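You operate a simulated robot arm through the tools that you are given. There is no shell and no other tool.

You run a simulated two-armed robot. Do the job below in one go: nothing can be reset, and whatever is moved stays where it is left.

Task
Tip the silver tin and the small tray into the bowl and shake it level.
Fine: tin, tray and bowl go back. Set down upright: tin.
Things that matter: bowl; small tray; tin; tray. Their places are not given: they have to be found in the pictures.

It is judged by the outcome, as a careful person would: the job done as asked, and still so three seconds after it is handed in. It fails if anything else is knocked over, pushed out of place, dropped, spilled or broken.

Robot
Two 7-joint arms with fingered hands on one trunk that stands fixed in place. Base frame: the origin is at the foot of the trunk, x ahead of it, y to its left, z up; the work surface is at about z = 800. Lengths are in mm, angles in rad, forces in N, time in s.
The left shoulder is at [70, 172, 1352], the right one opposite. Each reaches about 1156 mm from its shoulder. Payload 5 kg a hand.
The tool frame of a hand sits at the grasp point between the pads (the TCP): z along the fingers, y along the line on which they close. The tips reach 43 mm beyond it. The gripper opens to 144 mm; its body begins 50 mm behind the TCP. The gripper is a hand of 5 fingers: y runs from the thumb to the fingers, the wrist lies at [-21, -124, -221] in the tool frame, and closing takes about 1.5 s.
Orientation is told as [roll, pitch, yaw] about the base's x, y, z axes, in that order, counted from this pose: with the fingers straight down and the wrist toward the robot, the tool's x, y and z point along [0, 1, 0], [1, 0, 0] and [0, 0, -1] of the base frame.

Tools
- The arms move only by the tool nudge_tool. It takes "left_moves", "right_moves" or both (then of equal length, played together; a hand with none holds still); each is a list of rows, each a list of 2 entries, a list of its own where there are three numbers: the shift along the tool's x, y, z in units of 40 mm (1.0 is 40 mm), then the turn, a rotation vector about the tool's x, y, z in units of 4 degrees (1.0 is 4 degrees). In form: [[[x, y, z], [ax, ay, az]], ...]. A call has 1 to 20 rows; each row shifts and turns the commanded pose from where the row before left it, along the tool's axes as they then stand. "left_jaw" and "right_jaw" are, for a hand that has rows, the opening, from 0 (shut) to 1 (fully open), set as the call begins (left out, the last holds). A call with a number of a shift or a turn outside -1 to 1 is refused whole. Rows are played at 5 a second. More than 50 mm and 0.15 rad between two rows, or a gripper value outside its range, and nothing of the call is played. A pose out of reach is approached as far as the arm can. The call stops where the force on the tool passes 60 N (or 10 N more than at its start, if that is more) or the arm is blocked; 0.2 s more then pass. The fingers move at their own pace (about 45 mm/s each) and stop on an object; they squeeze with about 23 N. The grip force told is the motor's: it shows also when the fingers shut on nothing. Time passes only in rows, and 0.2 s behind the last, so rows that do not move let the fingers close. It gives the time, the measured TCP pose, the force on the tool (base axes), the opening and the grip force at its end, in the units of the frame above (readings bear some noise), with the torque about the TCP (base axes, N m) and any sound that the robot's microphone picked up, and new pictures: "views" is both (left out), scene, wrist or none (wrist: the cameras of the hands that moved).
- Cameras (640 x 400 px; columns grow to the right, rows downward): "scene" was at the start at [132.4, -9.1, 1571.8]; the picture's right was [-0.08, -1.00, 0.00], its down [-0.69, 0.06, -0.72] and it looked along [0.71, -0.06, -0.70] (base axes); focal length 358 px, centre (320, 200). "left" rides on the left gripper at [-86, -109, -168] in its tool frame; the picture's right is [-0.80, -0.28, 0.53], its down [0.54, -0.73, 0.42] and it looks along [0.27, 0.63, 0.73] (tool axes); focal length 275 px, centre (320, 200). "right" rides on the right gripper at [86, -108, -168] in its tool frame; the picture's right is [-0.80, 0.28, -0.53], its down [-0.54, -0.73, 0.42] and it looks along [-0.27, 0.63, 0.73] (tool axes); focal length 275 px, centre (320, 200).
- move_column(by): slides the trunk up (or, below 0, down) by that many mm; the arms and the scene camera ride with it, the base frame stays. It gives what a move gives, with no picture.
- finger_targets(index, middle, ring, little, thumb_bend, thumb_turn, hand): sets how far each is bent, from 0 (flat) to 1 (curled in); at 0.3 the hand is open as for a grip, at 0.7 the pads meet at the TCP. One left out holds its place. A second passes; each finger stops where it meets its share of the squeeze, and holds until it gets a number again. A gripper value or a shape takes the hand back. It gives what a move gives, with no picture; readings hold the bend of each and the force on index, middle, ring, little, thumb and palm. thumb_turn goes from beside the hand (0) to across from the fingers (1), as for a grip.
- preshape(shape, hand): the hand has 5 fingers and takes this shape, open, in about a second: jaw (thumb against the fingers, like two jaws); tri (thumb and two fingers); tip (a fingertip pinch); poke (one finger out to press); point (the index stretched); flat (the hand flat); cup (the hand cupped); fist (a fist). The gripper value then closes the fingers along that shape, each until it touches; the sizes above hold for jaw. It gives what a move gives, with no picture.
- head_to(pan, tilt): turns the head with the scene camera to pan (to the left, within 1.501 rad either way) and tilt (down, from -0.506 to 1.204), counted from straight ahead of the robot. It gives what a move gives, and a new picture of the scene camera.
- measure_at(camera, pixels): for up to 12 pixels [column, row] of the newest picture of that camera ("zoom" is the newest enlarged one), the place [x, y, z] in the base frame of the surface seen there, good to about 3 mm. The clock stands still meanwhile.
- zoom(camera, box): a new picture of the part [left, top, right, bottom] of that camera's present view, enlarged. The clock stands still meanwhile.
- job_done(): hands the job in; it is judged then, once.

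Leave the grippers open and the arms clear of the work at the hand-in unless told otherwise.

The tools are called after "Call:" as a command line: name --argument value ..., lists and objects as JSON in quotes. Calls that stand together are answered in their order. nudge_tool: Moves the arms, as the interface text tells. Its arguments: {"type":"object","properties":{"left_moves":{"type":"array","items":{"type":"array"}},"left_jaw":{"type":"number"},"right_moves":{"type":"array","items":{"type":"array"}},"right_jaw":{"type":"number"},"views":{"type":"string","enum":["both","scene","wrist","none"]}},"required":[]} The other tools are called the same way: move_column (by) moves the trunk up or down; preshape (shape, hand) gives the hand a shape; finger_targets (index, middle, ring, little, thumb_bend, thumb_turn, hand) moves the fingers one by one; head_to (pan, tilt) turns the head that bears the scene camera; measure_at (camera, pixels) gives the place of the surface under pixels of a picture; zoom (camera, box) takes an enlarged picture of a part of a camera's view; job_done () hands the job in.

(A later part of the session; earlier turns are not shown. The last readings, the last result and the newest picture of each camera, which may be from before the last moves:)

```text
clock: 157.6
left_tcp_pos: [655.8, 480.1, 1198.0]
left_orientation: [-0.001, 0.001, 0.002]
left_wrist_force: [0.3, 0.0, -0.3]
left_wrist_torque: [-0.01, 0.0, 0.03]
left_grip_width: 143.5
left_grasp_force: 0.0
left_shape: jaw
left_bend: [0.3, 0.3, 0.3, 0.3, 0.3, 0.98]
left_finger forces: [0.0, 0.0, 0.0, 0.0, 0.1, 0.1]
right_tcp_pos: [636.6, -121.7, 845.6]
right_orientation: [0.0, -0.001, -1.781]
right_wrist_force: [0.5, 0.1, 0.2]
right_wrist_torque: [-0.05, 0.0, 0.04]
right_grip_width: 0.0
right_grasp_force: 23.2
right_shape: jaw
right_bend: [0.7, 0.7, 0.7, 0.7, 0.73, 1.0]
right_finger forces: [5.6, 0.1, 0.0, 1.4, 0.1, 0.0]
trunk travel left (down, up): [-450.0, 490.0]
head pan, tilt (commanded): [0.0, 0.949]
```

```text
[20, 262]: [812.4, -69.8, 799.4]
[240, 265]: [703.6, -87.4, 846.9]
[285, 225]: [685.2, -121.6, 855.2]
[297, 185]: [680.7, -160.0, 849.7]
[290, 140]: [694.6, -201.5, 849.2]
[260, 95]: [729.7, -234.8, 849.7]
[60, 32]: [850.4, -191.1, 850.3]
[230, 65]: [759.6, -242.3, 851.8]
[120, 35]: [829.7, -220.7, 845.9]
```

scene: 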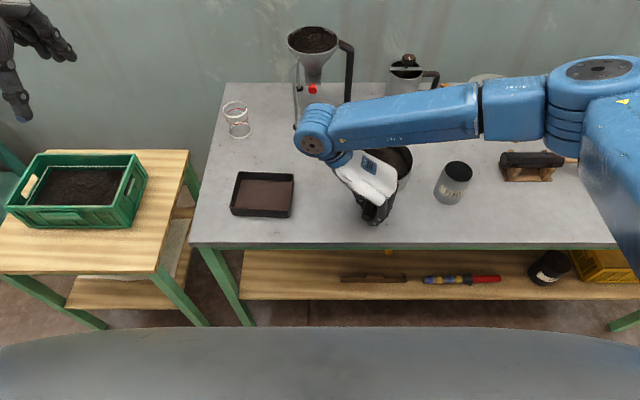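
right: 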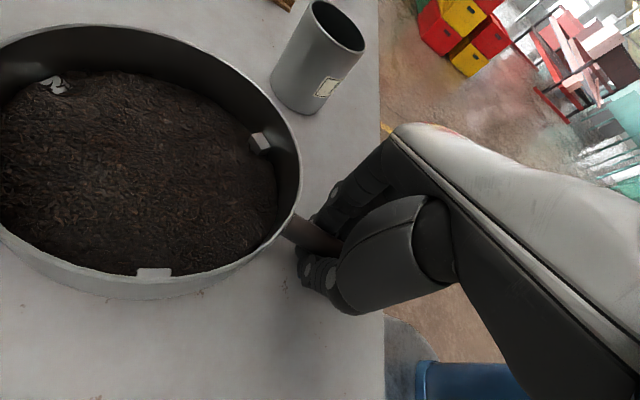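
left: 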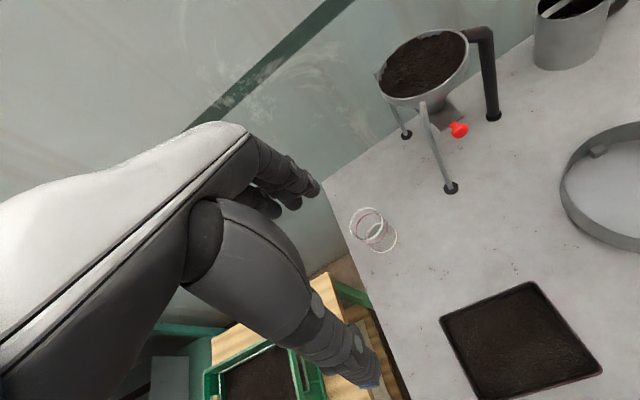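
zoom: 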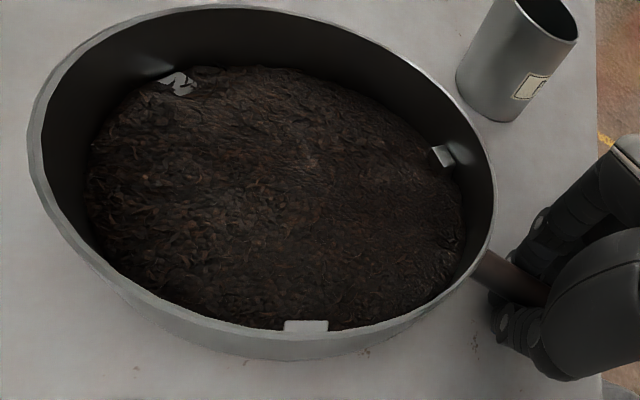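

It's slowly flattening: centre ~823, edges ~811–818. The thumb now reads 0 N, so the grip is loose. I'll move the hand up 3 mm to seat the handle better and shake again, stronger.

Call:
nudge_tool --right_moves '[[[0, 0, -0.075], [0, 0, 0]], [[0, 0, 0], [0, 0, 0]]]' --views "none"

Call:
nudge_tool --right_moves '[[[0.45, 0, 0], [0, 0, 0]], [[-0.9, 0, 0], [0, 0, 0]], [[0.9, 0, 0], [0, 0, 0]], [[-0.9, 0, 0], [0, 0, 0]], [[0.9, 0, 0], [0, 0, 0]], [[-0.9, 0, 0], [0, 0, 0]], [[0.9, 0, 0], [0, 0, 0]], [[-0.9, 0, 0], [0, 0, 0]], [[0.9, 0, 0], [0, 0, 0]], [[-0.9, 0, 0], [0, 0, 0]], [[0.9, 0, 0], [0, 0, 0]], [[-0.9, 0, 0], [0, 0, 0]], [[0.9, 0, 0], [0, 0, 0]], [[-0.9, 0, 0], [0, 0, 0]], [[0.9, 0, 0], [0, 0, 0]], [[-0.9, 0, 0], [0, 0, 0]], [[0.9, 0, 0], [0, 0, 0]], [[-0.9, 0, 0], [0, 0, 0]], [[0.45, 0, 0], [0, 0, 0]], [[0, 0, 0], [0, 0, 0]]]' --views "both"

Call:
zoom --camera "right" --box '[0, 20, 330, 330]'

Call:
measure_at --camera "zoom" --pixels '[[100, 150], [110, 230], [160, 280], [240, 310], [330, 310], [420, 270], [445, 220], [420, 150], [350, 105], [230, 85], [270, 190], [180, 180]]'

```text
clock: 158.2
left_tcp_pos: [654.6, 479.9, 1197.1]
left_orientation: [0.0, 0.001, 0.001]
left_wrist_force: [-0.4, 0.0, 0.3]
left_wrist_torque: [-0.02, 0.0, 0.0]
left_grip_width: 143.5
left_grasp_force: 0.1
left_shape: jaw
left_bend: [0.3, 0.3, 0.3, 0.3, 0.3, 0.98]
left_finger forces: [0.0, 0.0, 0.0, 0.0, 0.0, 0.1]
right_tcp_pos: [636.7, -121.3, 848.7]
right_orientation: [0.0, -0.002, -1.781]
right_wrist_force: [1.1, -0.3, -1.9]
right_wrist_torque: [-0.02, 0.01, 0.02]
right_grip_width: 0.2
right_grasp_force: 23.2
right_shape: jaw
right_bend: [0.7, 0.7, 0.7, 0.7, 0.73, 1.0]
right_finger forces: [5.8, 0.0, 0.0, 0.9, 0.1, 0.0]
trunk travel left (down, up): [-450.0, 490.0]
head pan, tilt (commanded): [0.0, 0.949]
```

```text
clock: 162.3
left_tcp_pos: [655.6, 479.7, 1198.1]
left_orientation: [0.001, 0.002, 0.002]
left_wrist_force: [-0.9, -0.5, 0.3]
left_wrist_torque: [0.0, 0.02, 0.03]
left_grip_width: 143.9
left_grasp_force: 0.0
left_shape: jaw
left_bend: [0.3, 0.3, 0.3, 0.3, 0.3, 0.98]
left_finger forces: [0.0, 0.1, 0.1, 0.0, 0.0, 0.1]
right_tcp_pos: [637.6, -120.6, 846.2]
right_orientation: [0.001, 0.0, -1.781]
right_wrist_force: [-0.1, 0.2, -1.0]
right_wrist_torque: [0.02, -0.07, 0.01]
right_grip_width: 0.0
right_grasp_force: 22.9
right_shape: jaw
right_bend: [0.7, 0.7, 0.7, 0.7, 0.73, 1.0]
right_finger forces: [5.0, 0.1, 0.0, 1.5, 0.2, 0.1]
trunk travel left (down, up): [-450.0, 490.0]
head pan, tilt (commanded): [0.0, 0.949]
```

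scene: 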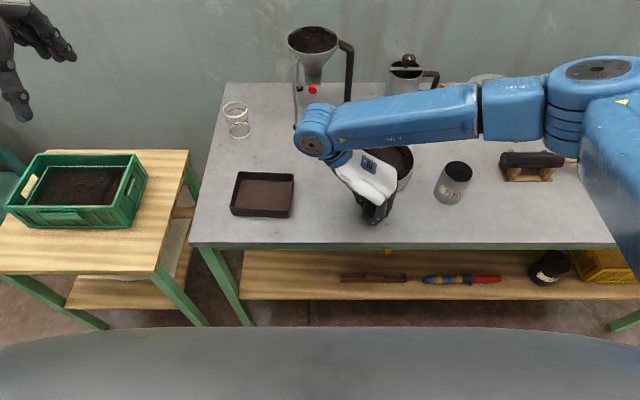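
right: 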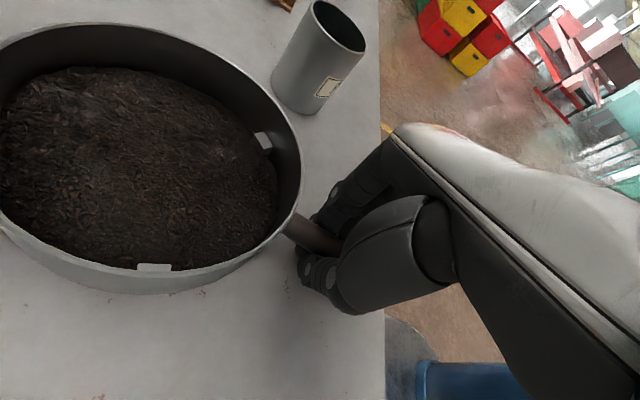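

```text
1.29 times, centred on (165, 175) of right
```

zoom: 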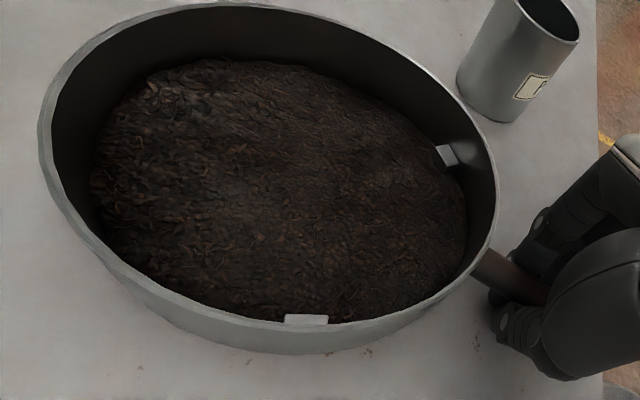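

```text
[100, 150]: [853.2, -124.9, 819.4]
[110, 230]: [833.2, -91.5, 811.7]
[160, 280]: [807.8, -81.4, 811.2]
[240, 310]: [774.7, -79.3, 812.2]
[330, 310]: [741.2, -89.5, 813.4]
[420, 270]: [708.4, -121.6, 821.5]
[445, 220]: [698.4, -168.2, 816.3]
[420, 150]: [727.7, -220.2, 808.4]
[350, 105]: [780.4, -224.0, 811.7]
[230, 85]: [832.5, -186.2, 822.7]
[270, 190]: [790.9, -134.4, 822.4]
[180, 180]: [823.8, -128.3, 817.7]
```

The leaf is now level along the handle direction but forms a low ridge, with the left and right sides ~811 against ~821. Shaking sideways by the handle only swings the bowl, so I'll pinch the right rim instead and shake sideways through the bowl's centre. First I open and rise from the handle.

Call:
nudge_tool --right_moves '[[[0, 0, 0], [0, 0, 0]], [[0, 0, 0], [0, 0, 0]], [[0, 0, 0], [0, 0, 0]], [[0, 0, 0], [0, 0, 0]], [[0, 0, 0], [0, 0, 0]], [[0, 0, 0], [0, 0, 0]], [[0, 0, 0], [0, 0, 0]], [[0, 0, 0], [0, 0, 0]]]' --right_jaw 1 --views "none"

Call:
nudge_tool --right_moves '[[[0, 0, -0.5], [0, 0, 0]], [[0, 0, -0.9], [0, 0, 0]], [[0, 0, -0.9], [0, 0, 0]], [[0, 0, -0.9], [0, 0, 0]], [[0, 0, -0.9], [0, 0, 0]], [[-0.9, 0, 0], [0, 0, 0]], [[-0.9, 0, 0], [0, 0, 0]]]' --views "both"

Call:
zoom --camera "scene" --box '[310, 120, 480, 240]'

```text
clock: 164.2
left_tcp_pos: [654.6, 479.7, 1197.5]
left_orientation: [0.002, -0.001, 0.0]
left_wrist_force: [-0.6, -0.4, 0.7]
left_wrist_torque: [0.0, 0.01, 0.01]
left_grip_width: 143.8
left_grasp_force: 0.1
left_shape: jaw
left_bend: [0.3, 0.3, 0.3, 0.3, 0.3, 0.98]
left_finger forces: [0.0, 0.0, 0.0, 0.0, 0.0, 0.0]
right_tcp_pos: [638.8, -120.5, 846.5]
right_orientation: [0.001, -0.002, -1.781]
right_wrist_force: [0.4, -1.3, -0.3]
right_wrist_torque: [0.01, 0.01, 0.0]
right_grip_width: 143.6
right_grasp_force: 0.1
right_shape: jaw
right_bend: [0.3, 0.3, 0.3, 0.3, 0.3, 0.98]
right_finger forces: [0.1, 0.1, 0.1, 0.0, 0.1, 0.0]
trunk travel left (down, up): [-450.0, 490.0]
head pan, tilt (commanded): [0.0, 0.949]
```

```text
clock: 165.8
left_tcp_pos: [655.8, 479.7, 1197.5]
left_orientation: [0.001, 0.002, 0.003]
left_wrist_force: [-1.0, 0.9, 0.0]
left_wrist_torque: [-0.01, -0.04, 0.02]
left_grip_width: 143.7
left_grasp_force: 0.1
left_shape: jaw
left_bend: [0.3, 0.3, 0.3, 0.3, 0.3, 0.98]
left_finger forces: [0.0, 0.1, 0.0, 0.1, 0.0, 0.0]
right_tcp_pos: [563.9, -104.3, 1013.0]
right_orientation: [-0.001, -0.003, -1.78]
right_wrist_force: [-0.1, 0.0, 0.3]
right_wrist_torque: [-0.01, -0.05, 0.0]
right_grip_width: 143.6
right_grasp_force: 0.0
right_shape: jaw
right_bend: [0.3, 0.3, 0.3, 0.3, 0.3, 0.98]
right_finger forces: [0.0, 0.0, 0.1, 0.1, 0.0, 0.0]
trunk travel left (down, up): [-450.0, 490.0]
head pan, tilt (commanded): [0.0, 0.949]
```

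scene: 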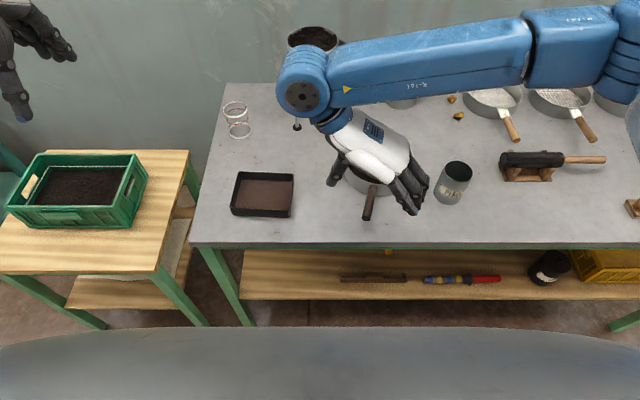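
right: 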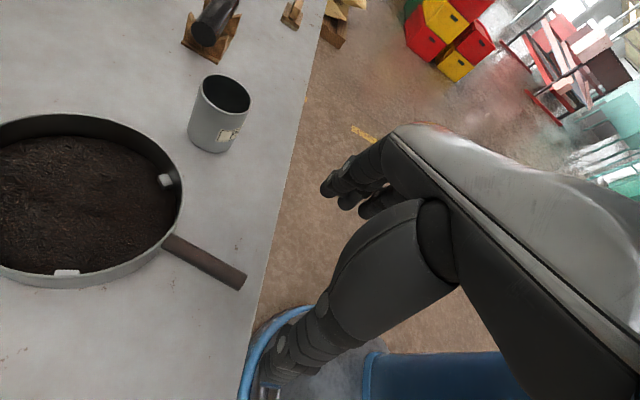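

```text
3.33 times, centred on (395, 180) of scene
```

zoom: 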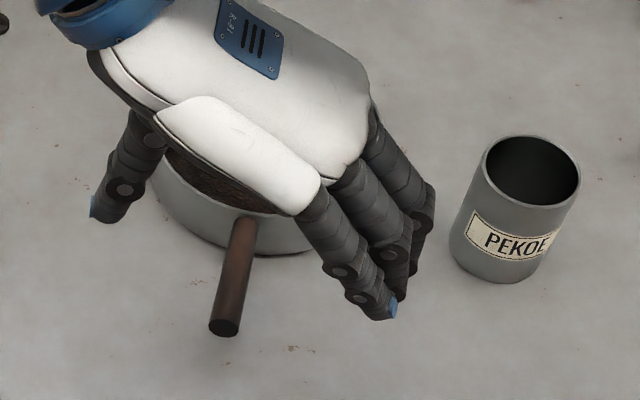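

The handle is free. I move above the right rim of the bowl, turned so the thumb will be inside and the fingers outside.

Call:
nudge_tool --right_moves '[[[0, 0, 0], [0, 0, -1]], [[0, 0, 0], [0, 0, -1]], [[0, 0, 0], [0, 0, -1]], [[0.754, 0.489, 0], [0, 0, 0]], [[0.754, 0.489, 0], [0, 0, 0]], [[0.754, 0.489, 0], [0, 0, 0]], [[0.754, 0.489, 0], [0, 0, 0]], [[0.754, 0.489, 0], [0, 0, 0]], [[0.754, 0.489, 0], [0, 0, 0]], [[0.754, 0.489, 0], [0, 0, 0]], [[0, 0, 0], [0, 0, 0]]]' --views "both"

Call:
zoom --camera "scene" --box '[310, 100, 480, 230]'

```text
clock: 168.2
left_tcp_pos: [655.5, 478.2, 1197.7]
left_orientation: [0.0, 0.0, 0.003]
left_wrist_force: [-0.6, 0.7, 1.0]
left_wrist_torque: [0.0, -0.01, -0.02]
left_grip_width: 143.5
left_grasp_force: 0.2
left_shape: jaw
left_bend: [0.3, 0.3, 0.3, 0.3, 0.3, 0.98]
left_finger forces: [0.0, 0.1, 0.0, 0.1, 0.1, 0.0]
right_tcp_pos: [780.4, -244.9, 1013.1]
right_orientation: [0.001, -0.003, -1.571]
right_wrist_force: [0.2, 0.3, 1.0]
right_wrist_torque: [-0.01, -0.02, 0.01]
right_grip_width: 143.8
right_grasp_force: 0.2
right_shape: jaw
right_bend: [0.3, 0.3, 0.3, 0.3, 0.3, 0.98]
right_finger forces: [0.0, 0.0, 0.0, 0.1, 0.0, 0.0]
trunk travel left (down, up): [-450.0, 490.0]
head pan, tilt (commanded): [0.0, 0.949]
```

scene: 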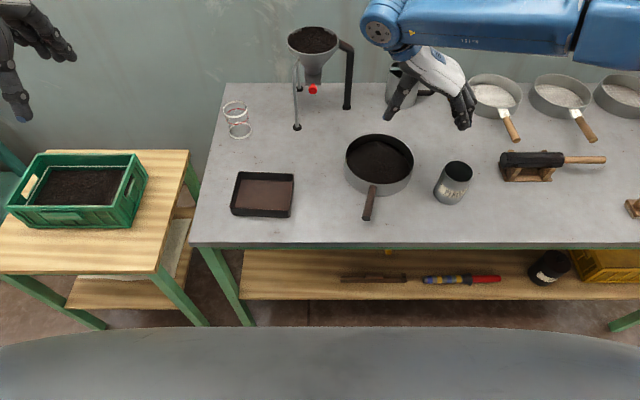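
right: 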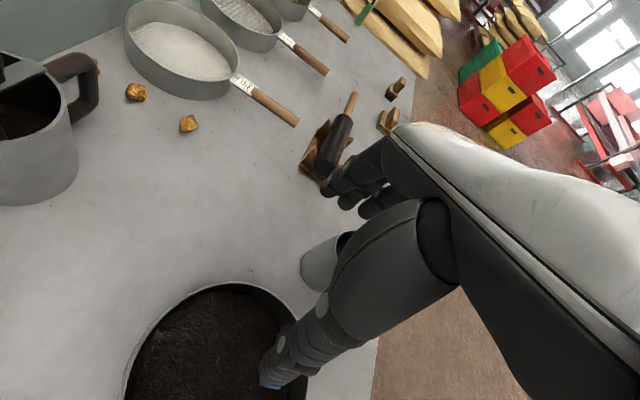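

```text
3.08 times, centred on (395, 165) of scene
```

zoom: 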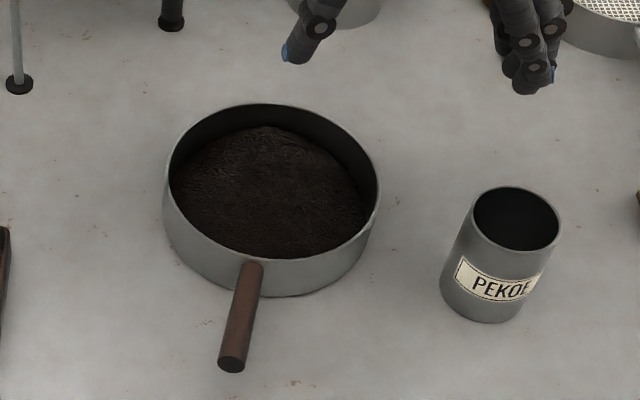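

Now the whole bowl is in view. I'll measure its rim, its handle and the leaf surface in this picture.

Call:
measure_at --camera "zoom" --pixels '[[270, 105], [165, 168], [379, 172], [195, 228], [340, 238], [210, 120], [340, 122], [250, 270], [235, 345], [225, 330], [243, 330], [232, 365]]'

Call:
measure_at --camera "zoom" --pixels '[[270, 135], [220, 150], [320, 150], [190, 180], [230, 180], [270, 180], [310, 180], [350, 190], [210, 210], [260, 215], [310, 215], [270, 245]]'

```text
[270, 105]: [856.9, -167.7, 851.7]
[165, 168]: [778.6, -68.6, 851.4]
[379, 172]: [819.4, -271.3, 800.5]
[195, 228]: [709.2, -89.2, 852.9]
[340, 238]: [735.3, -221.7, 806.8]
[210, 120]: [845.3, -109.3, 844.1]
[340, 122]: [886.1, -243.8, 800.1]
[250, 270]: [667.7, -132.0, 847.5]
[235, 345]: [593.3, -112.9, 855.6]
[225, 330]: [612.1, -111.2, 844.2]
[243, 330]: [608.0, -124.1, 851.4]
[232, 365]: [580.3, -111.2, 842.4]
```

```text
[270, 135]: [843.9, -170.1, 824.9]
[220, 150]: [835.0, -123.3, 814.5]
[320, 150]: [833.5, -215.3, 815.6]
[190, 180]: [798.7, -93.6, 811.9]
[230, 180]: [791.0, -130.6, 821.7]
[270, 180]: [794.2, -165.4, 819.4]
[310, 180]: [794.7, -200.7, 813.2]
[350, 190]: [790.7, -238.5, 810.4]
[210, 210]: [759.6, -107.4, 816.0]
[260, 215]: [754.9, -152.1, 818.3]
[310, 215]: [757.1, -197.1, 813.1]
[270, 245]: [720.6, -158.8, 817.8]
```

The bowl's centre is now ≈(765,-161) with the handle at about 14.5°; I'll bring it back at the end. The surface is 810–822. I lower onto the right rim at (782,-251), stopping first at z≈900 to check clearance to the tin.

Call:
nudge_tool --right_moves '[[[0.01, 0.04, 0.706], [0, 0, 0]], [[0.01, 0.04, 0.706], [0, 0, 0]], [[0.01, 0.04, 0.706], [0, 0, 0]], [[0.01, 0.04, 0.706], [0, 0, 0]], [[0, 0, 0], [0, 0, 0]]]' --views "both"

Call:
zoom --camera "scene" --box '[310, 100, 480, 230]'

Call:
measure_at --camera "right" --pixels '[[270, 385], [325, 190], [345, 205], [362, 212], [265, 370], [300, 300]]'

```text
clock: 169.3
left_tcp_pos: [655.3, 480.7, 1198.3]
left_orientation: [0.001, 0.001, 0.002]
left_wrist_force: [-0.1, 0.0, 0.0]
left_wrist_torque: [-0.01, -0.01, -0.02]
left_grip_width: 143.6
left_grasp_force: 0.1
left_shape: jaw
left_bend: [0.3, 0.3, 0.3, 0.3, 0.3, 0.98]
left_finger forces: [0.0, 0.0, 0.0, 0.0, 0.0, 0.0]
right_tcp_pos: [780.0, -249.5, 902.1]
right_orientation: [0.0, -0.003, -1.571]
right_wrist_force: [0.3, 0.8, 2.8]
right_wrist_torque: [-0.18, 0.1, 0.0]
right_grip_width: 143.9
right_grasp_force: 0.1
right_shape: jaw
right_bend: [0.3, 0.3, 0.3, 0.3, 0.3, 0.98]
right_finger forces: [0.1, 0.0, 0.0, 2.3, 0.1, 0.0]
trunk travel left (down, up): [-450.0, 490.0]
head pan, tilt (commanded): [0.0, 0.949]
```

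scene: 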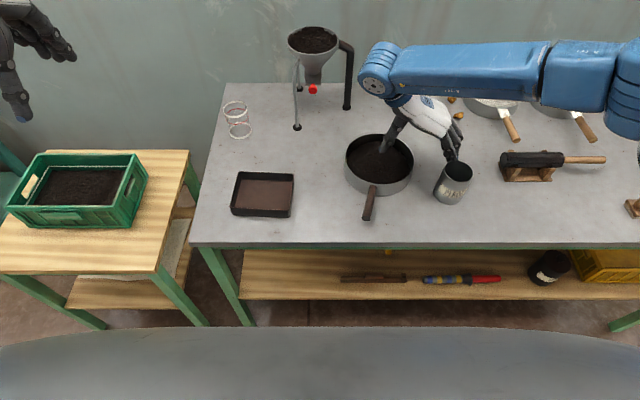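
right: 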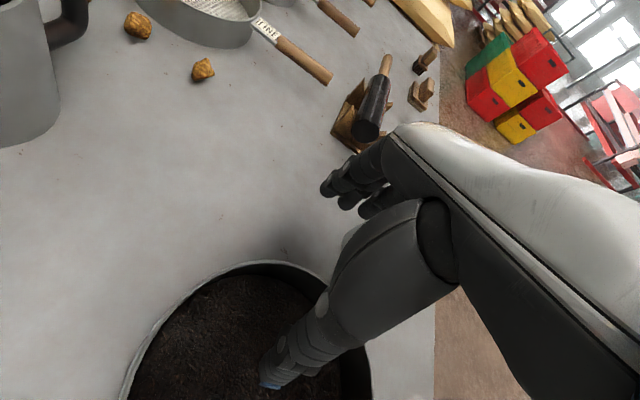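

```text
3.08 times, centred on (395, 165) of scene
```

zoom: 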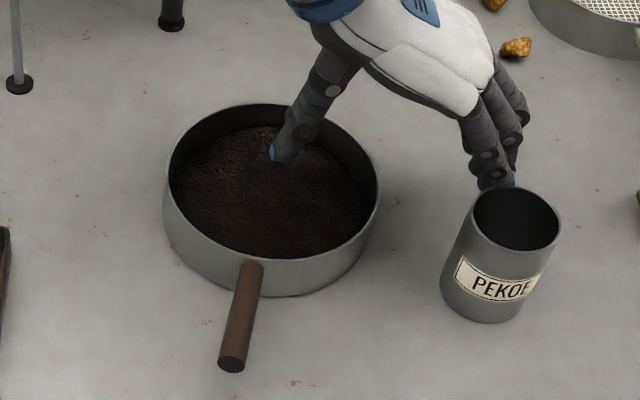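

```text
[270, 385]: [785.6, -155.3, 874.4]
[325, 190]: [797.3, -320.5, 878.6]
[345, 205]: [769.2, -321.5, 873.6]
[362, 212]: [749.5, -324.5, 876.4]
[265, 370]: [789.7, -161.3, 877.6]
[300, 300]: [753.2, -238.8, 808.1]
```

The little finger reads 2.3 N: it's just touching the tin. I raise straight up at once.

Call:
nudge_tool --right_moves '[[[0, 0, -0.5], [0, 0, 0]], [[0, 0, -0.7], [0, 0, 0]]]' --views "both"

Call:
zoom --camera "scene" --box '[410, 140, 500, 220]'

Call:
measure_at --camera "zoom" --pixels '[[330, 104], [412, 172], [345, 211], [290, 196], [396, 200], [385, 122], [282, 116]]'

```text
clock: 169.9
left_tcp_pos: [653.9, 481.1, 1199.0]
left_orientation: [0.0, -0.001, 0.003]
left_wrist_force: [0.0, -0.4, 0.3]
left_wrist_torque: [0.01, -0.05, 0.01]
left_grip_width: 143.7
left_grasp_force: 0.0
left_shape: jaw
left_bend: [0.3, 0.3, 0.3, 0.3, 0.3, 0.98]
left_finger forces: [0.0, 0.0, 0.0, 0.0, 0.1, 0.0]
right_tcp_pos: [780.4, -249.3, 949.5]
right_orientation: [0.001, -0.002, -1.572]
right_wrist_force: [0.6, -0.2, 0.7]
right_wrist_torque: [0.0, -0.07, -0.01]
right_grip_width: 143.9
right_grasp_force: 0.1
right_shape: jaw
right_bend: [0.3, 0.3, 0.3, 0.3, 0.3, 0.98]
right_finger forces: [0.0, 0.0, 0.0, 0.0, 0.0, 0.1]
trunk travel left (down, up): [-450.0, 490.0]
head pan, tilt (commanded): [0.0, 0.949]
```

scene: 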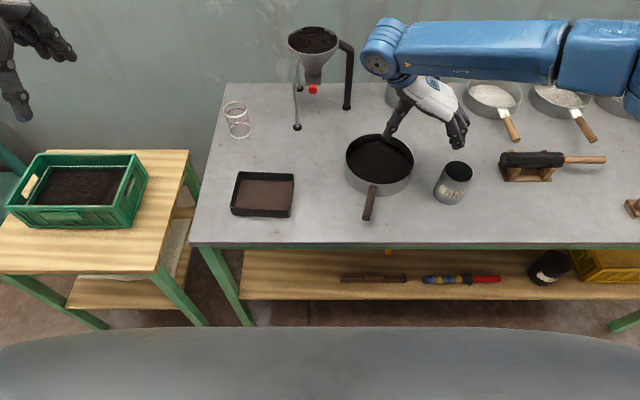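
right: 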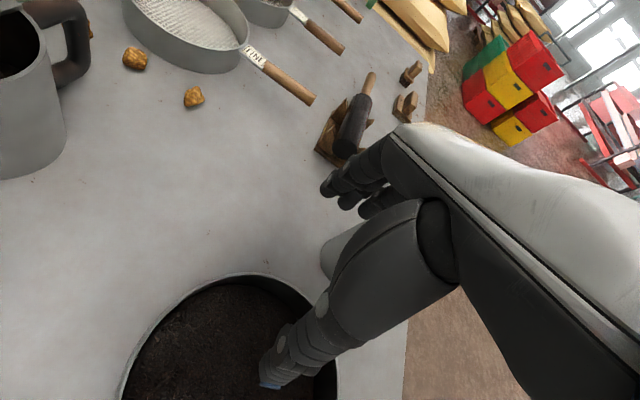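

```text
5.00 times, centred on (455, 180) of scene
```

zoom: 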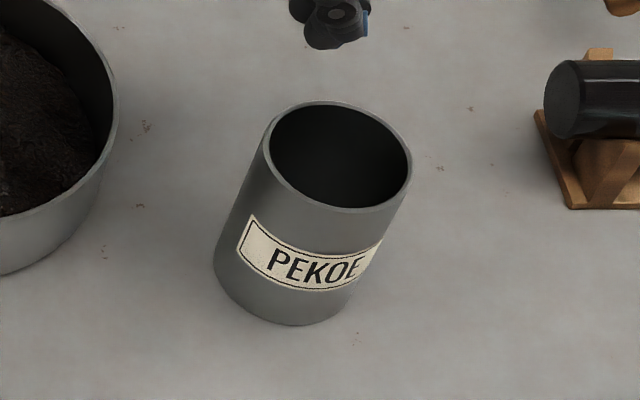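

```text
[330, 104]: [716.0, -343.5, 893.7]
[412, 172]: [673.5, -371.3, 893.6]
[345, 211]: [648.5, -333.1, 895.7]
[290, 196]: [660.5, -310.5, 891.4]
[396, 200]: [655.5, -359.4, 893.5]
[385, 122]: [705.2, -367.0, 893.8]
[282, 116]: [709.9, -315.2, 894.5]
```

The tin has not moved. The left side of the bowl has far more free room, so I'll pinch the left rim instead: thumb outside at the left, fingers inside above the leaf. I rise, cross over and lower to z≈900.

Call:
nudge_tool --right_moves '[[[-0.027, -0.9, -0.25], [0, 0, 0]], [[-0.027, -0.9, -0.25], [0, 0, 0]], [[-0.027, -0.9, -0.25], [0, 0, 0]], [[-0.027, -0.9, -0.25], [0, 0, 0]], [[-0.027, -0.9, -0.25], [0, 0, 0]], [[0, 0, 0.6], [0, 0, 0]], [[0, 0, 0.6], [0, 0, 0]], [[0, 0, 0.6], [0, 0, 0]], [[0, 0, 0.6], [0, 0, 0]], [[0, 0, 0], [0, 0, 0]]]' --views "both"

Call:
zoom --camera "scene" --box '[280, 100, 450, 230]'

Call:
measure_at --camera "right" --pixels '[[270, 385], [325, 190], [345, 205], [362, 212], [372, 216], [265, 370]]'

```text
clock: 172.2
left_tcp_pos: [655.1, 480.7, 1198.3]
left_orientation: [-0.001, 0.0, 0.0]
left_wrist_force: [-0.1, 0.5, 0.0]
left_wrist_torque: [0.03, -0.02, -0.04]
left_grip_width: 143.5
left_grasp_force: 0.0
left_shape: jaw
left_bend: [0.3, 0.3, 0.3, 0.3, 0.3, 0.98]
left_finger forces: [0.0, 0.1, 0.0, 0.0, 0.0, 0.0]
right_tcp_pos: [774.9, -69.0, 902.3]
right_orientation: [0.001, -0.001, -1.571]
right_wrist_force: [0.3, 0.0, 0.6]
right_wrist_torque: [-0.01, -0.02, -0.01]
right_grip_width: 144.1
right_grasp_force: 0.0
right_shape: jaw
right_bend: [0.3, 0.3, 0.3, 0.3, 0.3, 0.98]
right_finger forces: [0.1, 0.0, 0.0, 0.0, 0.0, 0.0]
trunk travel left (down, up): [-450.0, 490.0]
head pan, tilt (commanded): [0.0, 0.949]
```

scene: 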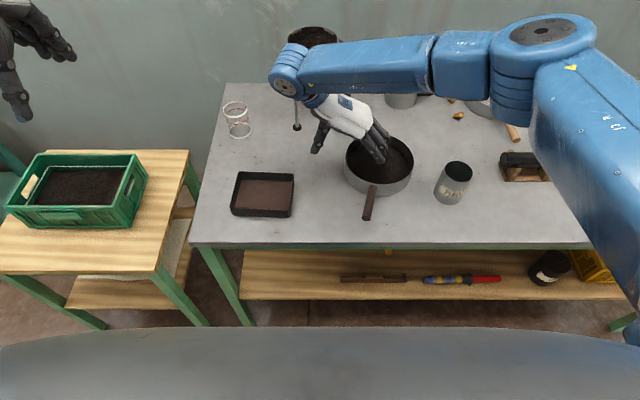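
right: 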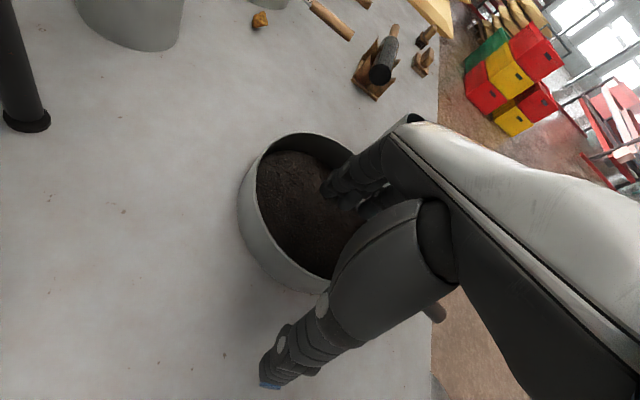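

```text
3.08 times, centred on (365, 165) of scene
```

zoom: 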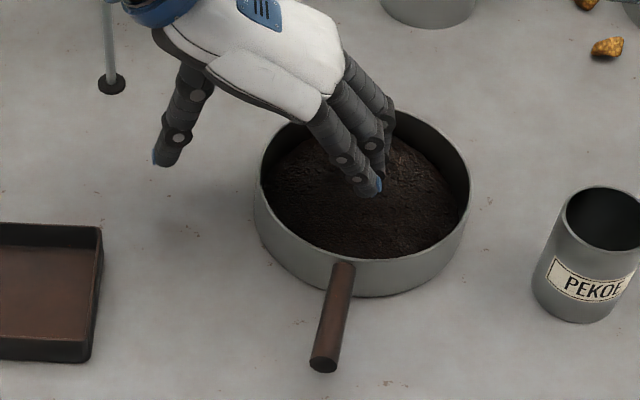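

```text
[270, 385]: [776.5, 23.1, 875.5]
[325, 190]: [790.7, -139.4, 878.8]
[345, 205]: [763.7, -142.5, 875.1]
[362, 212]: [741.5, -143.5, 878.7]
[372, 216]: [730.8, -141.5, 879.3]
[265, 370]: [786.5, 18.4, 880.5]
```

The fingers are over the inside and the thumb is outside with plenty of room. I lower 28 mm so the tips are ~10 mm above the leaf, and close on the rim.

Call:
nudge_tool --right_moves '[[[0, 0, 0.35], [0, 0, 0]], [[0, 0, 0.35], [0, 0, 0]], [[0, 0, 0], [0, 0, 0]]]' --views "none"

Call:
nudge_tool --right_moves '[[[0, 0, 0], [0, 0, 0]], [[0, 0, 0], [0, 0, 0]], [[0, 0, 0], [0, 0, 0]], [[0, 0, 0], [0, 0, 0]], [[0, 0, 0], [0, 0, 0]], [[0, 0, 0], [0, 0, 0]], [[0, 0, 0], [0, 0, 0]], [[0, 0, 0], [0, 0, 0]], [[0, 0, 0], [0, 0, 0]], [[0, 0, 0], [0, 0, 0]]]' --right_jaw 0 --views "both"

Call:
zoom --camera "scene" --box '[280, 100, 450, 230]'

```text
clock: 172.9
left_tcp_pos: [656.2, 478.9, 1197.5]
left_orientation: [0.001, 0.001, 0.002]
left_wrist_force: [-0.2, -1.3, 0.7]
left_wrist_torque: [0.0, 0.0, 0.03]
left_grip_width: 143.9
left_grasp_force: 0.0
left_shape: jaw
left_bend: [0.3, 0.3, 0.3, 0.3, 0.3, 0.98]
left_finger forces: [0.0, 0.0, 0.1, 0.0, 0.0, 0.0]
right_tcp_pos: [774.9, -69.5, 874.5]
right_orientation: [0.0, -0.003, -1.571]
right_wrist_force: [0.1, -0.2, 0.0]
right_wrist_torque: [-0.02, 0.0, 0.01]
right_grip_width: 143.9
right_grasp_force: 0.0
right_shape: jaw
right_bend: [0.3, 0.3, 0.3, 0.3, 0.3, 0.98]
right_finger forces: [0.0, 0.0, 0.0, 0.2, 0.0, 0.0]
trunk travel left (down, up): [-450.0, 490.0]
head pan, tilt (commanded): [0.0, 0.949]
```

```text
clock: 175.2
left_tcp_pos: [655.8, 479.4, 1196.8]
left_orientation: [0.0, 0.002, 0.001]
left_wrist_force: [-0.3, -1.3, -0.4]
left_wrist_torque: [0.02, -0.04, 0.02]
left_grip_width: 143.5
left_grasp_force: 0.1
left_shape: jaw
left_bend: [0.3, 0.3, 0.3, 0.3, 0.3, 0.98]
left_finger forces: [0.0, 0.1, 0.0, 0.1, 0.1, 0.0]
right_tcp_pos: [773.8, -69.7, 874.2]
right_orientation: [0.001, -0.001, -1.572]
right_wrist_force: [0.6, -0.5, -0.2]
right_wrist_torque: [0.03, -0.02, 0.06]
right_grip_width: 0.0
right_grasp_force: 23.0
right_shape: jaw
right_bend: [0.69, 0.7, 0.65, 0.7, 0.7, 1.0]
right_finger forces: [10.6, 6.0, 2.2, 0.1, 19.3, 0.0]
trunk travel left (down, up): [-450.0, 490.0]
head pan, tilt (commanded): [0.0, 0.949]
```

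scene: 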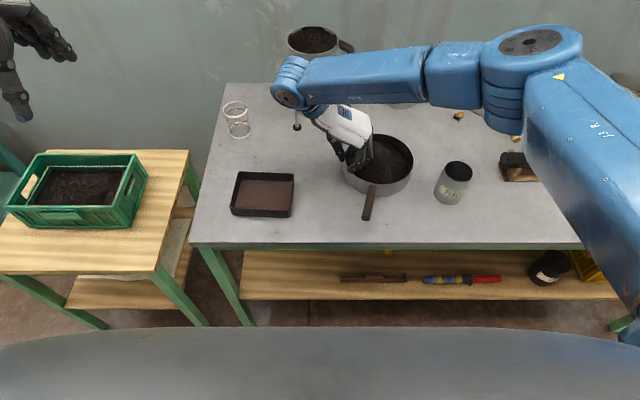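
right: 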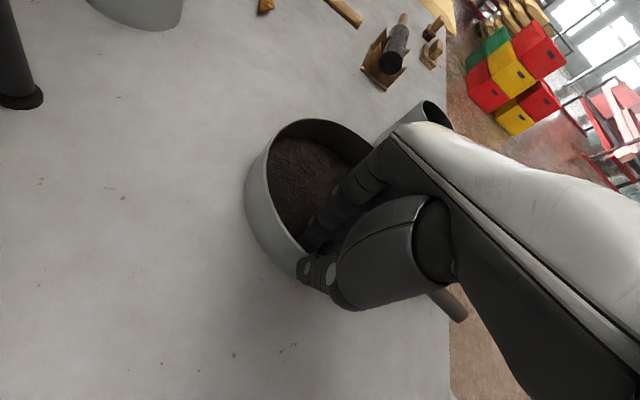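

```text
3.08 times, centred on (365, 165) of scene
```

zoom: 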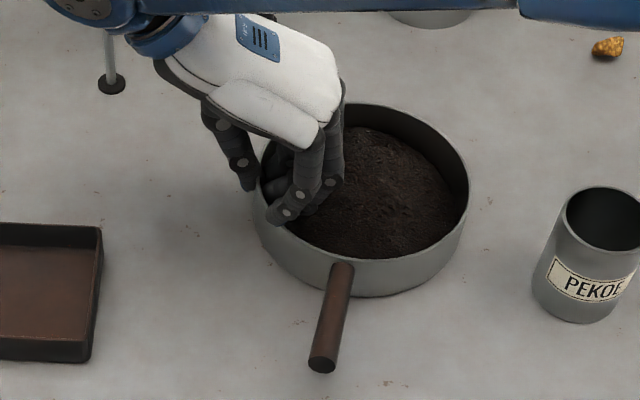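

The left rim is firmly pinched (thumb 19 N, index 11 N, middle 6 N). I shake sideways through the bowl's centre, at the same time working it back left by ~28 mm toward its original place.

Call:
nudge_tool --right_moves '[[[0, -0.6, 0], [0, 0, 0]], [[0, 0.5, 0], [0, 0, 0]], [[0, -0.6, 0], [0, 0, 0]], [[0, 0.5, 0], [0, 0, 0]], [[0, -0.6, 0], [0, 0, 0]], [[0, 0.5, 0], [0, 0, 0]], [[0, -0.6, 0], [0, 0, 0]], [[0, 0.5, 0], [0, 0, 0]], [[0, -0.6, 0], [0, 0, 0]], [[0, 0.5, 0], [0, 0, 0]], [[0, -0.6, 0], [0, 0, 0]], [[0, 0.5, 0], [0, 0, 0]], [[0, -0.6, 0], [0, 0, 0]], [[0, 0.5, 0], [0, 0, 0]], [[0, 0, 0], [0, 0, 0]]]' --views "both"

Call:
zoom --camera "scene" --box '[280, 100, 450, 230]'

Call:
measure_at --camera "zoom" --pixels '[[345, 105], [470, 170], [420, 120], [430, 238], [330, 365], [345, 150], [390, 150], [430, 170], [370, 180], [420, 205], [340, 220], [380, 235]]'

```text
clock: 178.3
left_tcp_pos: [656.1, 480.7, 1197.9]
left_orientation: [0.0, 0.0, -0.001]
left_wrist_force: [0.3, 0.7, 0.0]
left_wrist_torque: [-0.01, 0.0, 0.02]
left_grip_width: 143.9
left_grasp_force: 0.1
left_shape: jaw
left_bend: [0.3, 0.3, 0.3, 0.3, 0.3, 0.98]
left_finger forces: [0.0, 0.0, 0.0, 0.0, 0.0, 0.1]
right_tcp_pos: [774.1, -43.0, 872.8]
right_orientation: [0.0, -0.003, -1.572]
right_wrist_force: [-0.8, -0.8, 1.3]
right_wrist_torque: [-0.11, -0.01, 0.01]
right_grip_width: 0.0
right_grasp_force: 23.2
right_shape: jaw
right_bend: [0.68, 0.7, 0.7, 0.7, 0.7, 1.0]
right_finger forces: [14.4, 5.2, 2.6, 0.0, 20.1, 0.0]
trunk travel left (down, up): [-450.0, 490.0]
head pan, tilt (commanded): [0.0, 0.949]
```

scene: 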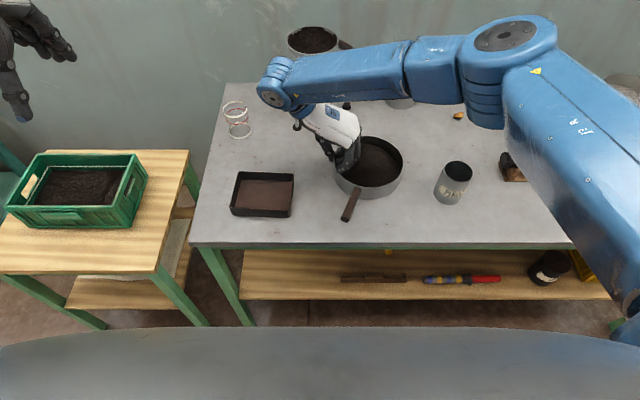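
right: 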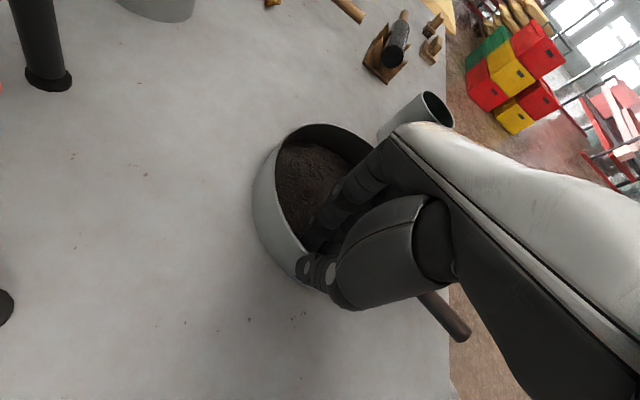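

```text
3.08 times, centred on (365, 165) of scene
```

zoom: 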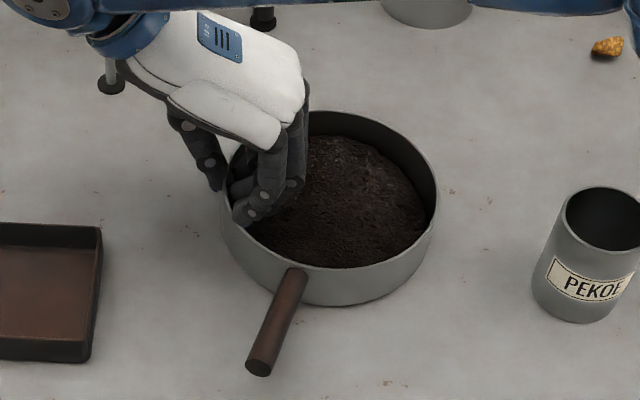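

```text
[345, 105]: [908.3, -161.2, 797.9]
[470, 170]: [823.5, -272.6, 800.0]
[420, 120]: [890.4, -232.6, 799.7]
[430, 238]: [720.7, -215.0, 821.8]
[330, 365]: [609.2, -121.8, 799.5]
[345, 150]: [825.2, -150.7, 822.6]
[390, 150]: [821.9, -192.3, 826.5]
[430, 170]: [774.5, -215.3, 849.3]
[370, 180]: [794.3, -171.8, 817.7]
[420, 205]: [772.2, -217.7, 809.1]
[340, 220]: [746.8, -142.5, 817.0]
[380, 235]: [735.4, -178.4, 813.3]
```

The bowl is moving left as wanted, though its handle is swinging; I'll correct that later. I go on with a longer sideways shake, ±14 mm, net zero.

Call:
nudge_tool --right_moves '[[[0, 0.35, 0], [0, 0, 0]], [[0, -0.7, 0], [0, 0, 0]], [[0, 0.7, 0], [0, 0, 0]], [[0, -0.7, 0], [0, 0, 0]], [[0, 0.7, 0], [0, 0, 0]], [[0, -0.7, 0], [0, 0, 0]], [[0, 0.7, 0], [0, 0, 0]], [[0, -0.7, 0], [0, 0, 0]], [[0, 0.7, 0], [0, 0, 0]], [[0, -0.7, 0], [0, 0, 0]], [[0, 0.7, 0], [0, 0, 0]], [[0, -0.7, 0], [0, 0, 0]], [[0, 0.7, 0], [0, 0, 0]], [[0, -0.7, 0], [0, 0, 0]], [[0, 0.7, 0], [0, 0, 0]], [[0, -0.7, 0], [0, 0, 0]], [[0, 0.35, 0], [0, 0, 0]], [[0, 0, 0], [0, 0, 0]]]' --views "both"

Call:
zoom --camera "scene" --box '[280, 100, 450, 230]'

Call:
measure_at --camera "zoom" --pixels '[[340, 145], [380, 155], [410, 175], [420, 200], [330, 180], [370, 180], [400, 210], [320, 220], [360, 220], [390, 240], [340, 255], [300, 245]]'

```text
clock: 182.2
left_tcp_pos: [656.9, 479.0, 1199.4]
left_orientation: [0.0, 0.001, 0.002]
left_wrist_force: [0.0, 0.2, -0.3]
left_wrist_torque: [0.02, 0.01, 0.0]
left_grip_width: 143.6
left_grasp_force: 0.0
left_shape: jaw
left_bend: [0.3, 0.3, 0.3, 0.3, 0.3, 0.98]
left_finger forces: [0.0, 0.0, 0.1, 0.1, 0.1, 0.0]
right_tcp_pos: [775.2, -42.5, 873.6]
right_orientation: [0.0, -0.001, -1.572]
right_wrist_force: [-0.3, 2.3, 3.3]
right_wrist_torque: [0.04, -0.03, -0.06]
right_grip_width: 0.0
right_grasp_force: 22.5
right_shape: jaw
right_bend: [0.68, 0.7, 0.7, 0.7, 0.7, 1.0]
right_finger forces: [14.2, 4.5, 2.7, 0.1, 21.8, 0.0]
trunk travel left (down, up): [-450.0, 490.0]
head pan, tilt (commanded): [0.0, 0.949]
```

scene: 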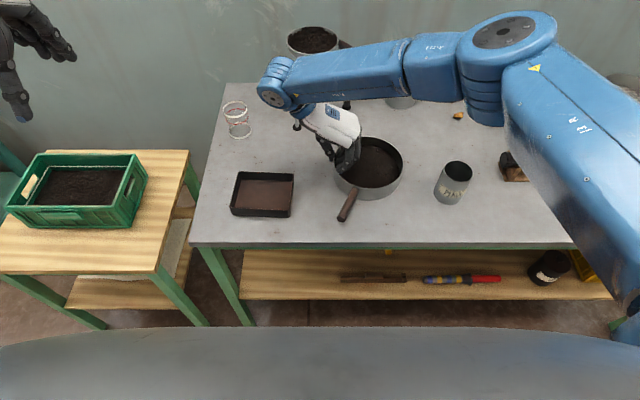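
right: 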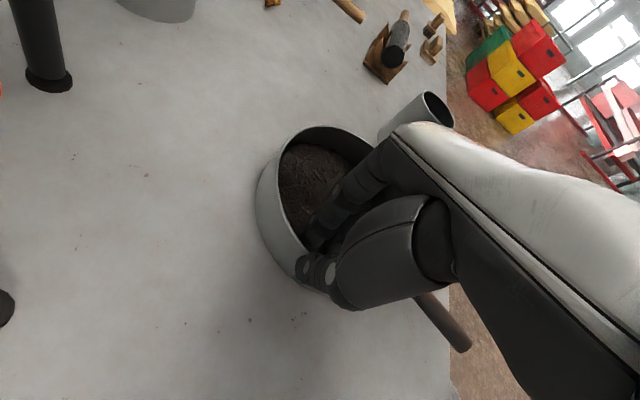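

```text
3.08 times, centred on (365, 165) of scene
```

zoom: 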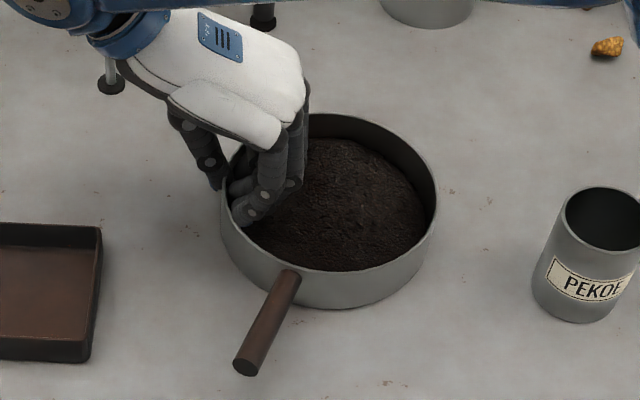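

```text
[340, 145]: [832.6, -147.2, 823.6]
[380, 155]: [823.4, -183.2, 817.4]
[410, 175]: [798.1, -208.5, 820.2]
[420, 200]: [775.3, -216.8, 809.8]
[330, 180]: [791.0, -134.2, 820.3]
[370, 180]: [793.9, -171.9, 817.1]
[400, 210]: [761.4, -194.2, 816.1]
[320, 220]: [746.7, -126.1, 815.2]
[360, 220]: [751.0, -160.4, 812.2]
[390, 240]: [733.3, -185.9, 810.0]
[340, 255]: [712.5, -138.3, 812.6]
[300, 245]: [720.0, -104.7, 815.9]
```

Sideways it's much flatter now; the rear is ~821 and the front ~812. I'll check whether the bowl is standing flat by measuring its rim.

Call:
measure_at --camera "zoom" --pixels '[[345, 114], [390, 126], [425, 155], [437, 190], [425, 228], [395, 255], [350, 268], [300, 262], [265, 243], [225, 200], [245, 368], [272, 310]]'

```text
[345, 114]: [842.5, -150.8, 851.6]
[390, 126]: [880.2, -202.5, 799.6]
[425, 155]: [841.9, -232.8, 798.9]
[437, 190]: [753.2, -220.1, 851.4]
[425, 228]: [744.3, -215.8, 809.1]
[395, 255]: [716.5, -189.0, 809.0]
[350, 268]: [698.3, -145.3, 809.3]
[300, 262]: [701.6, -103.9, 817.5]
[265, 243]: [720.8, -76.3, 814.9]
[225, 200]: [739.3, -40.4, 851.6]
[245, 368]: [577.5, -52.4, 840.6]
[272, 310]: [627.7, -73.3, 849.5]
```

The bowl stands flat (rim 851.6); its centre is ≈(753,-131) and the handle points at 24° instead of 4°. I release the rim and rise, then re-grip the handle in its present direction to turn the bowl back and do the last shakes along the handle.

Call:
nudge_tool --right_moves '[[[0, 0, 0], [0, 0, 0]], [[0, 0, 0], [0, 0, 0]], [[0, 0, 0], [0, 0, 0]], [[0, 0, 0], [0, 0, 0]], [[0, 0, 0], [0, 0, 0]], [[0, 0, 0], [0, 0, 0]], [[0, 0, 0], [0, 0, 0]], [[0, 0, 0], [0, 0, 0]], [[0, 0, -0.5], [0, 0, 0]], [[0, 0, -0.9], [0, 0, 0]], [[0, 0, -0.9], [0, 0, 0]], [[0, 0, -0.9], [0, 0, 0]], [[0, -0.9, 0], [0, 0, 0]], [[0, -0.9, 0], [0, 0, 0]], [[0, -0.9, 0], [0, 0, 0]]]' --right_jaw 1 --views "both"

Call:
zoom --camera "scene" --box '[280, 110, 450, 240]'

Call:
measure_at --camera "zoom" --pixels '[[290, 110], [335, 85], [436, 165], [225, 170], [330, 130], [260, 170], [300, 170], [340, 170], [380, 170], [415, 180], [300, 215], [350, 215]]'

```text
clock: 185.3
left_tcp_pos: [656.5, 480.2, 1197.6]
left_orientation: [-0.001, 0.0, 0.0]
left_wrist_force: [0.2, 0.2, 0.1]
left_wrist_torque: [-0.04, 0.02, -0.04]
left_grip_width: 143.9
left_grasp_force: 0.0
left_shape: jaw
left_bend: [0.3, 0.3, 0.3, 0.3, 0.3, 0.98]
left_finger forces: [0.0, 0.0, 0.1, 0.1, 0.0, 0.0]
right_tcp_pos: [773.9, 68.9, 1001.6]
right_orientation: [0.0, -0.002, -1.571]
right_wrist_force: [-0.3, -0.6, 0.9]
right_wrist_torque: [0.03, 0.0, 0.03]
right_grip_width: 144.1
right_grasp_force: 0.0
right_shape: jaw
right_bend: [0.3, 0.3, 0.3, 0.3, 0.3, 0.98]
right_finger forces: [0.0, 0.0, 0.0, 0.0, 0.1, 0.1]
trunk travel left (down, up): [-450.0, 490.0]
head pan, tilt (commanded): [0.0, 0.949]
```

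scene: 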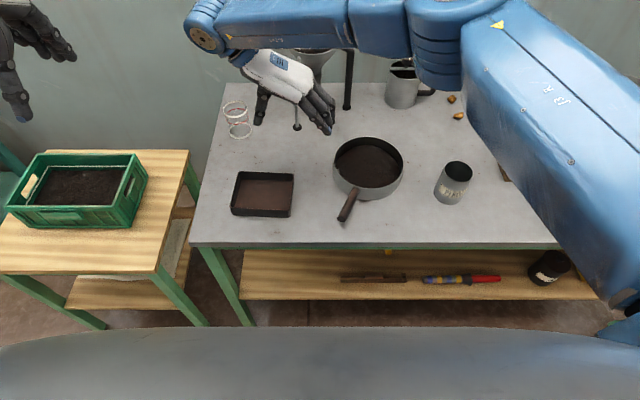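
right: 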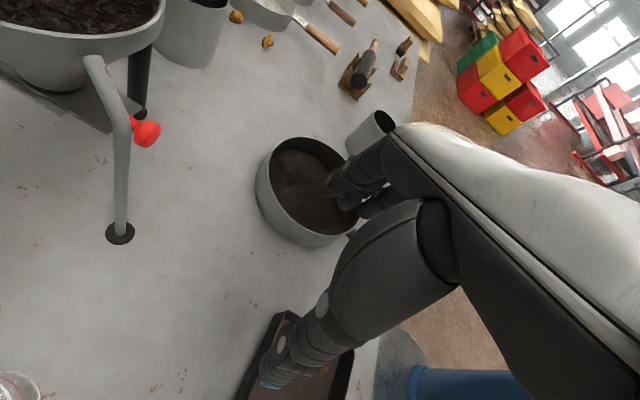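

```text
3.08 times, centred on (365, 175) of scene
```

zoom: 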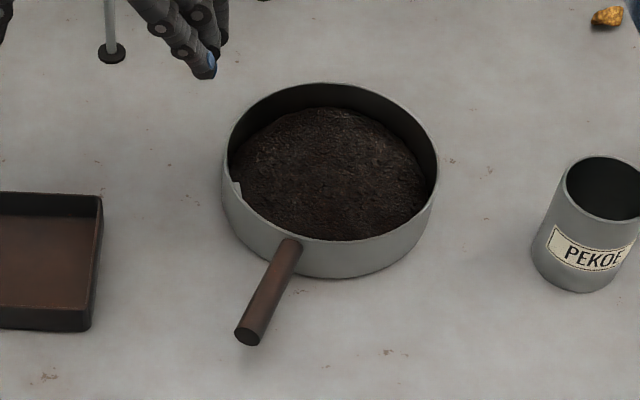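

```text
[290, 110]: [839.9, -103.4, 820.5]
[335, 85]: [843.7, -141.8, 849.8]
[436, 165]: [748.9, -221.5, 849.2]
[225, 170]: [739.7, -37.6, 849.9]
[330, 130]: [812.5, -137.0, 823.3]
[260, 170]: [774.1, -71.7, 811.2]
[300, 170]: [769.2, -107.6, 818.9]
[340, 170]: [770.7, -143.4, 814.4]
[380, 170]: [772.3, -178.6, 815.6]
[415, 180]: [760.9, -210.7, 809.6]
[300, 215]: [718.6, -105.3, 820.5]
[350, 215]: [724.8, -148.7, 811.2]
```

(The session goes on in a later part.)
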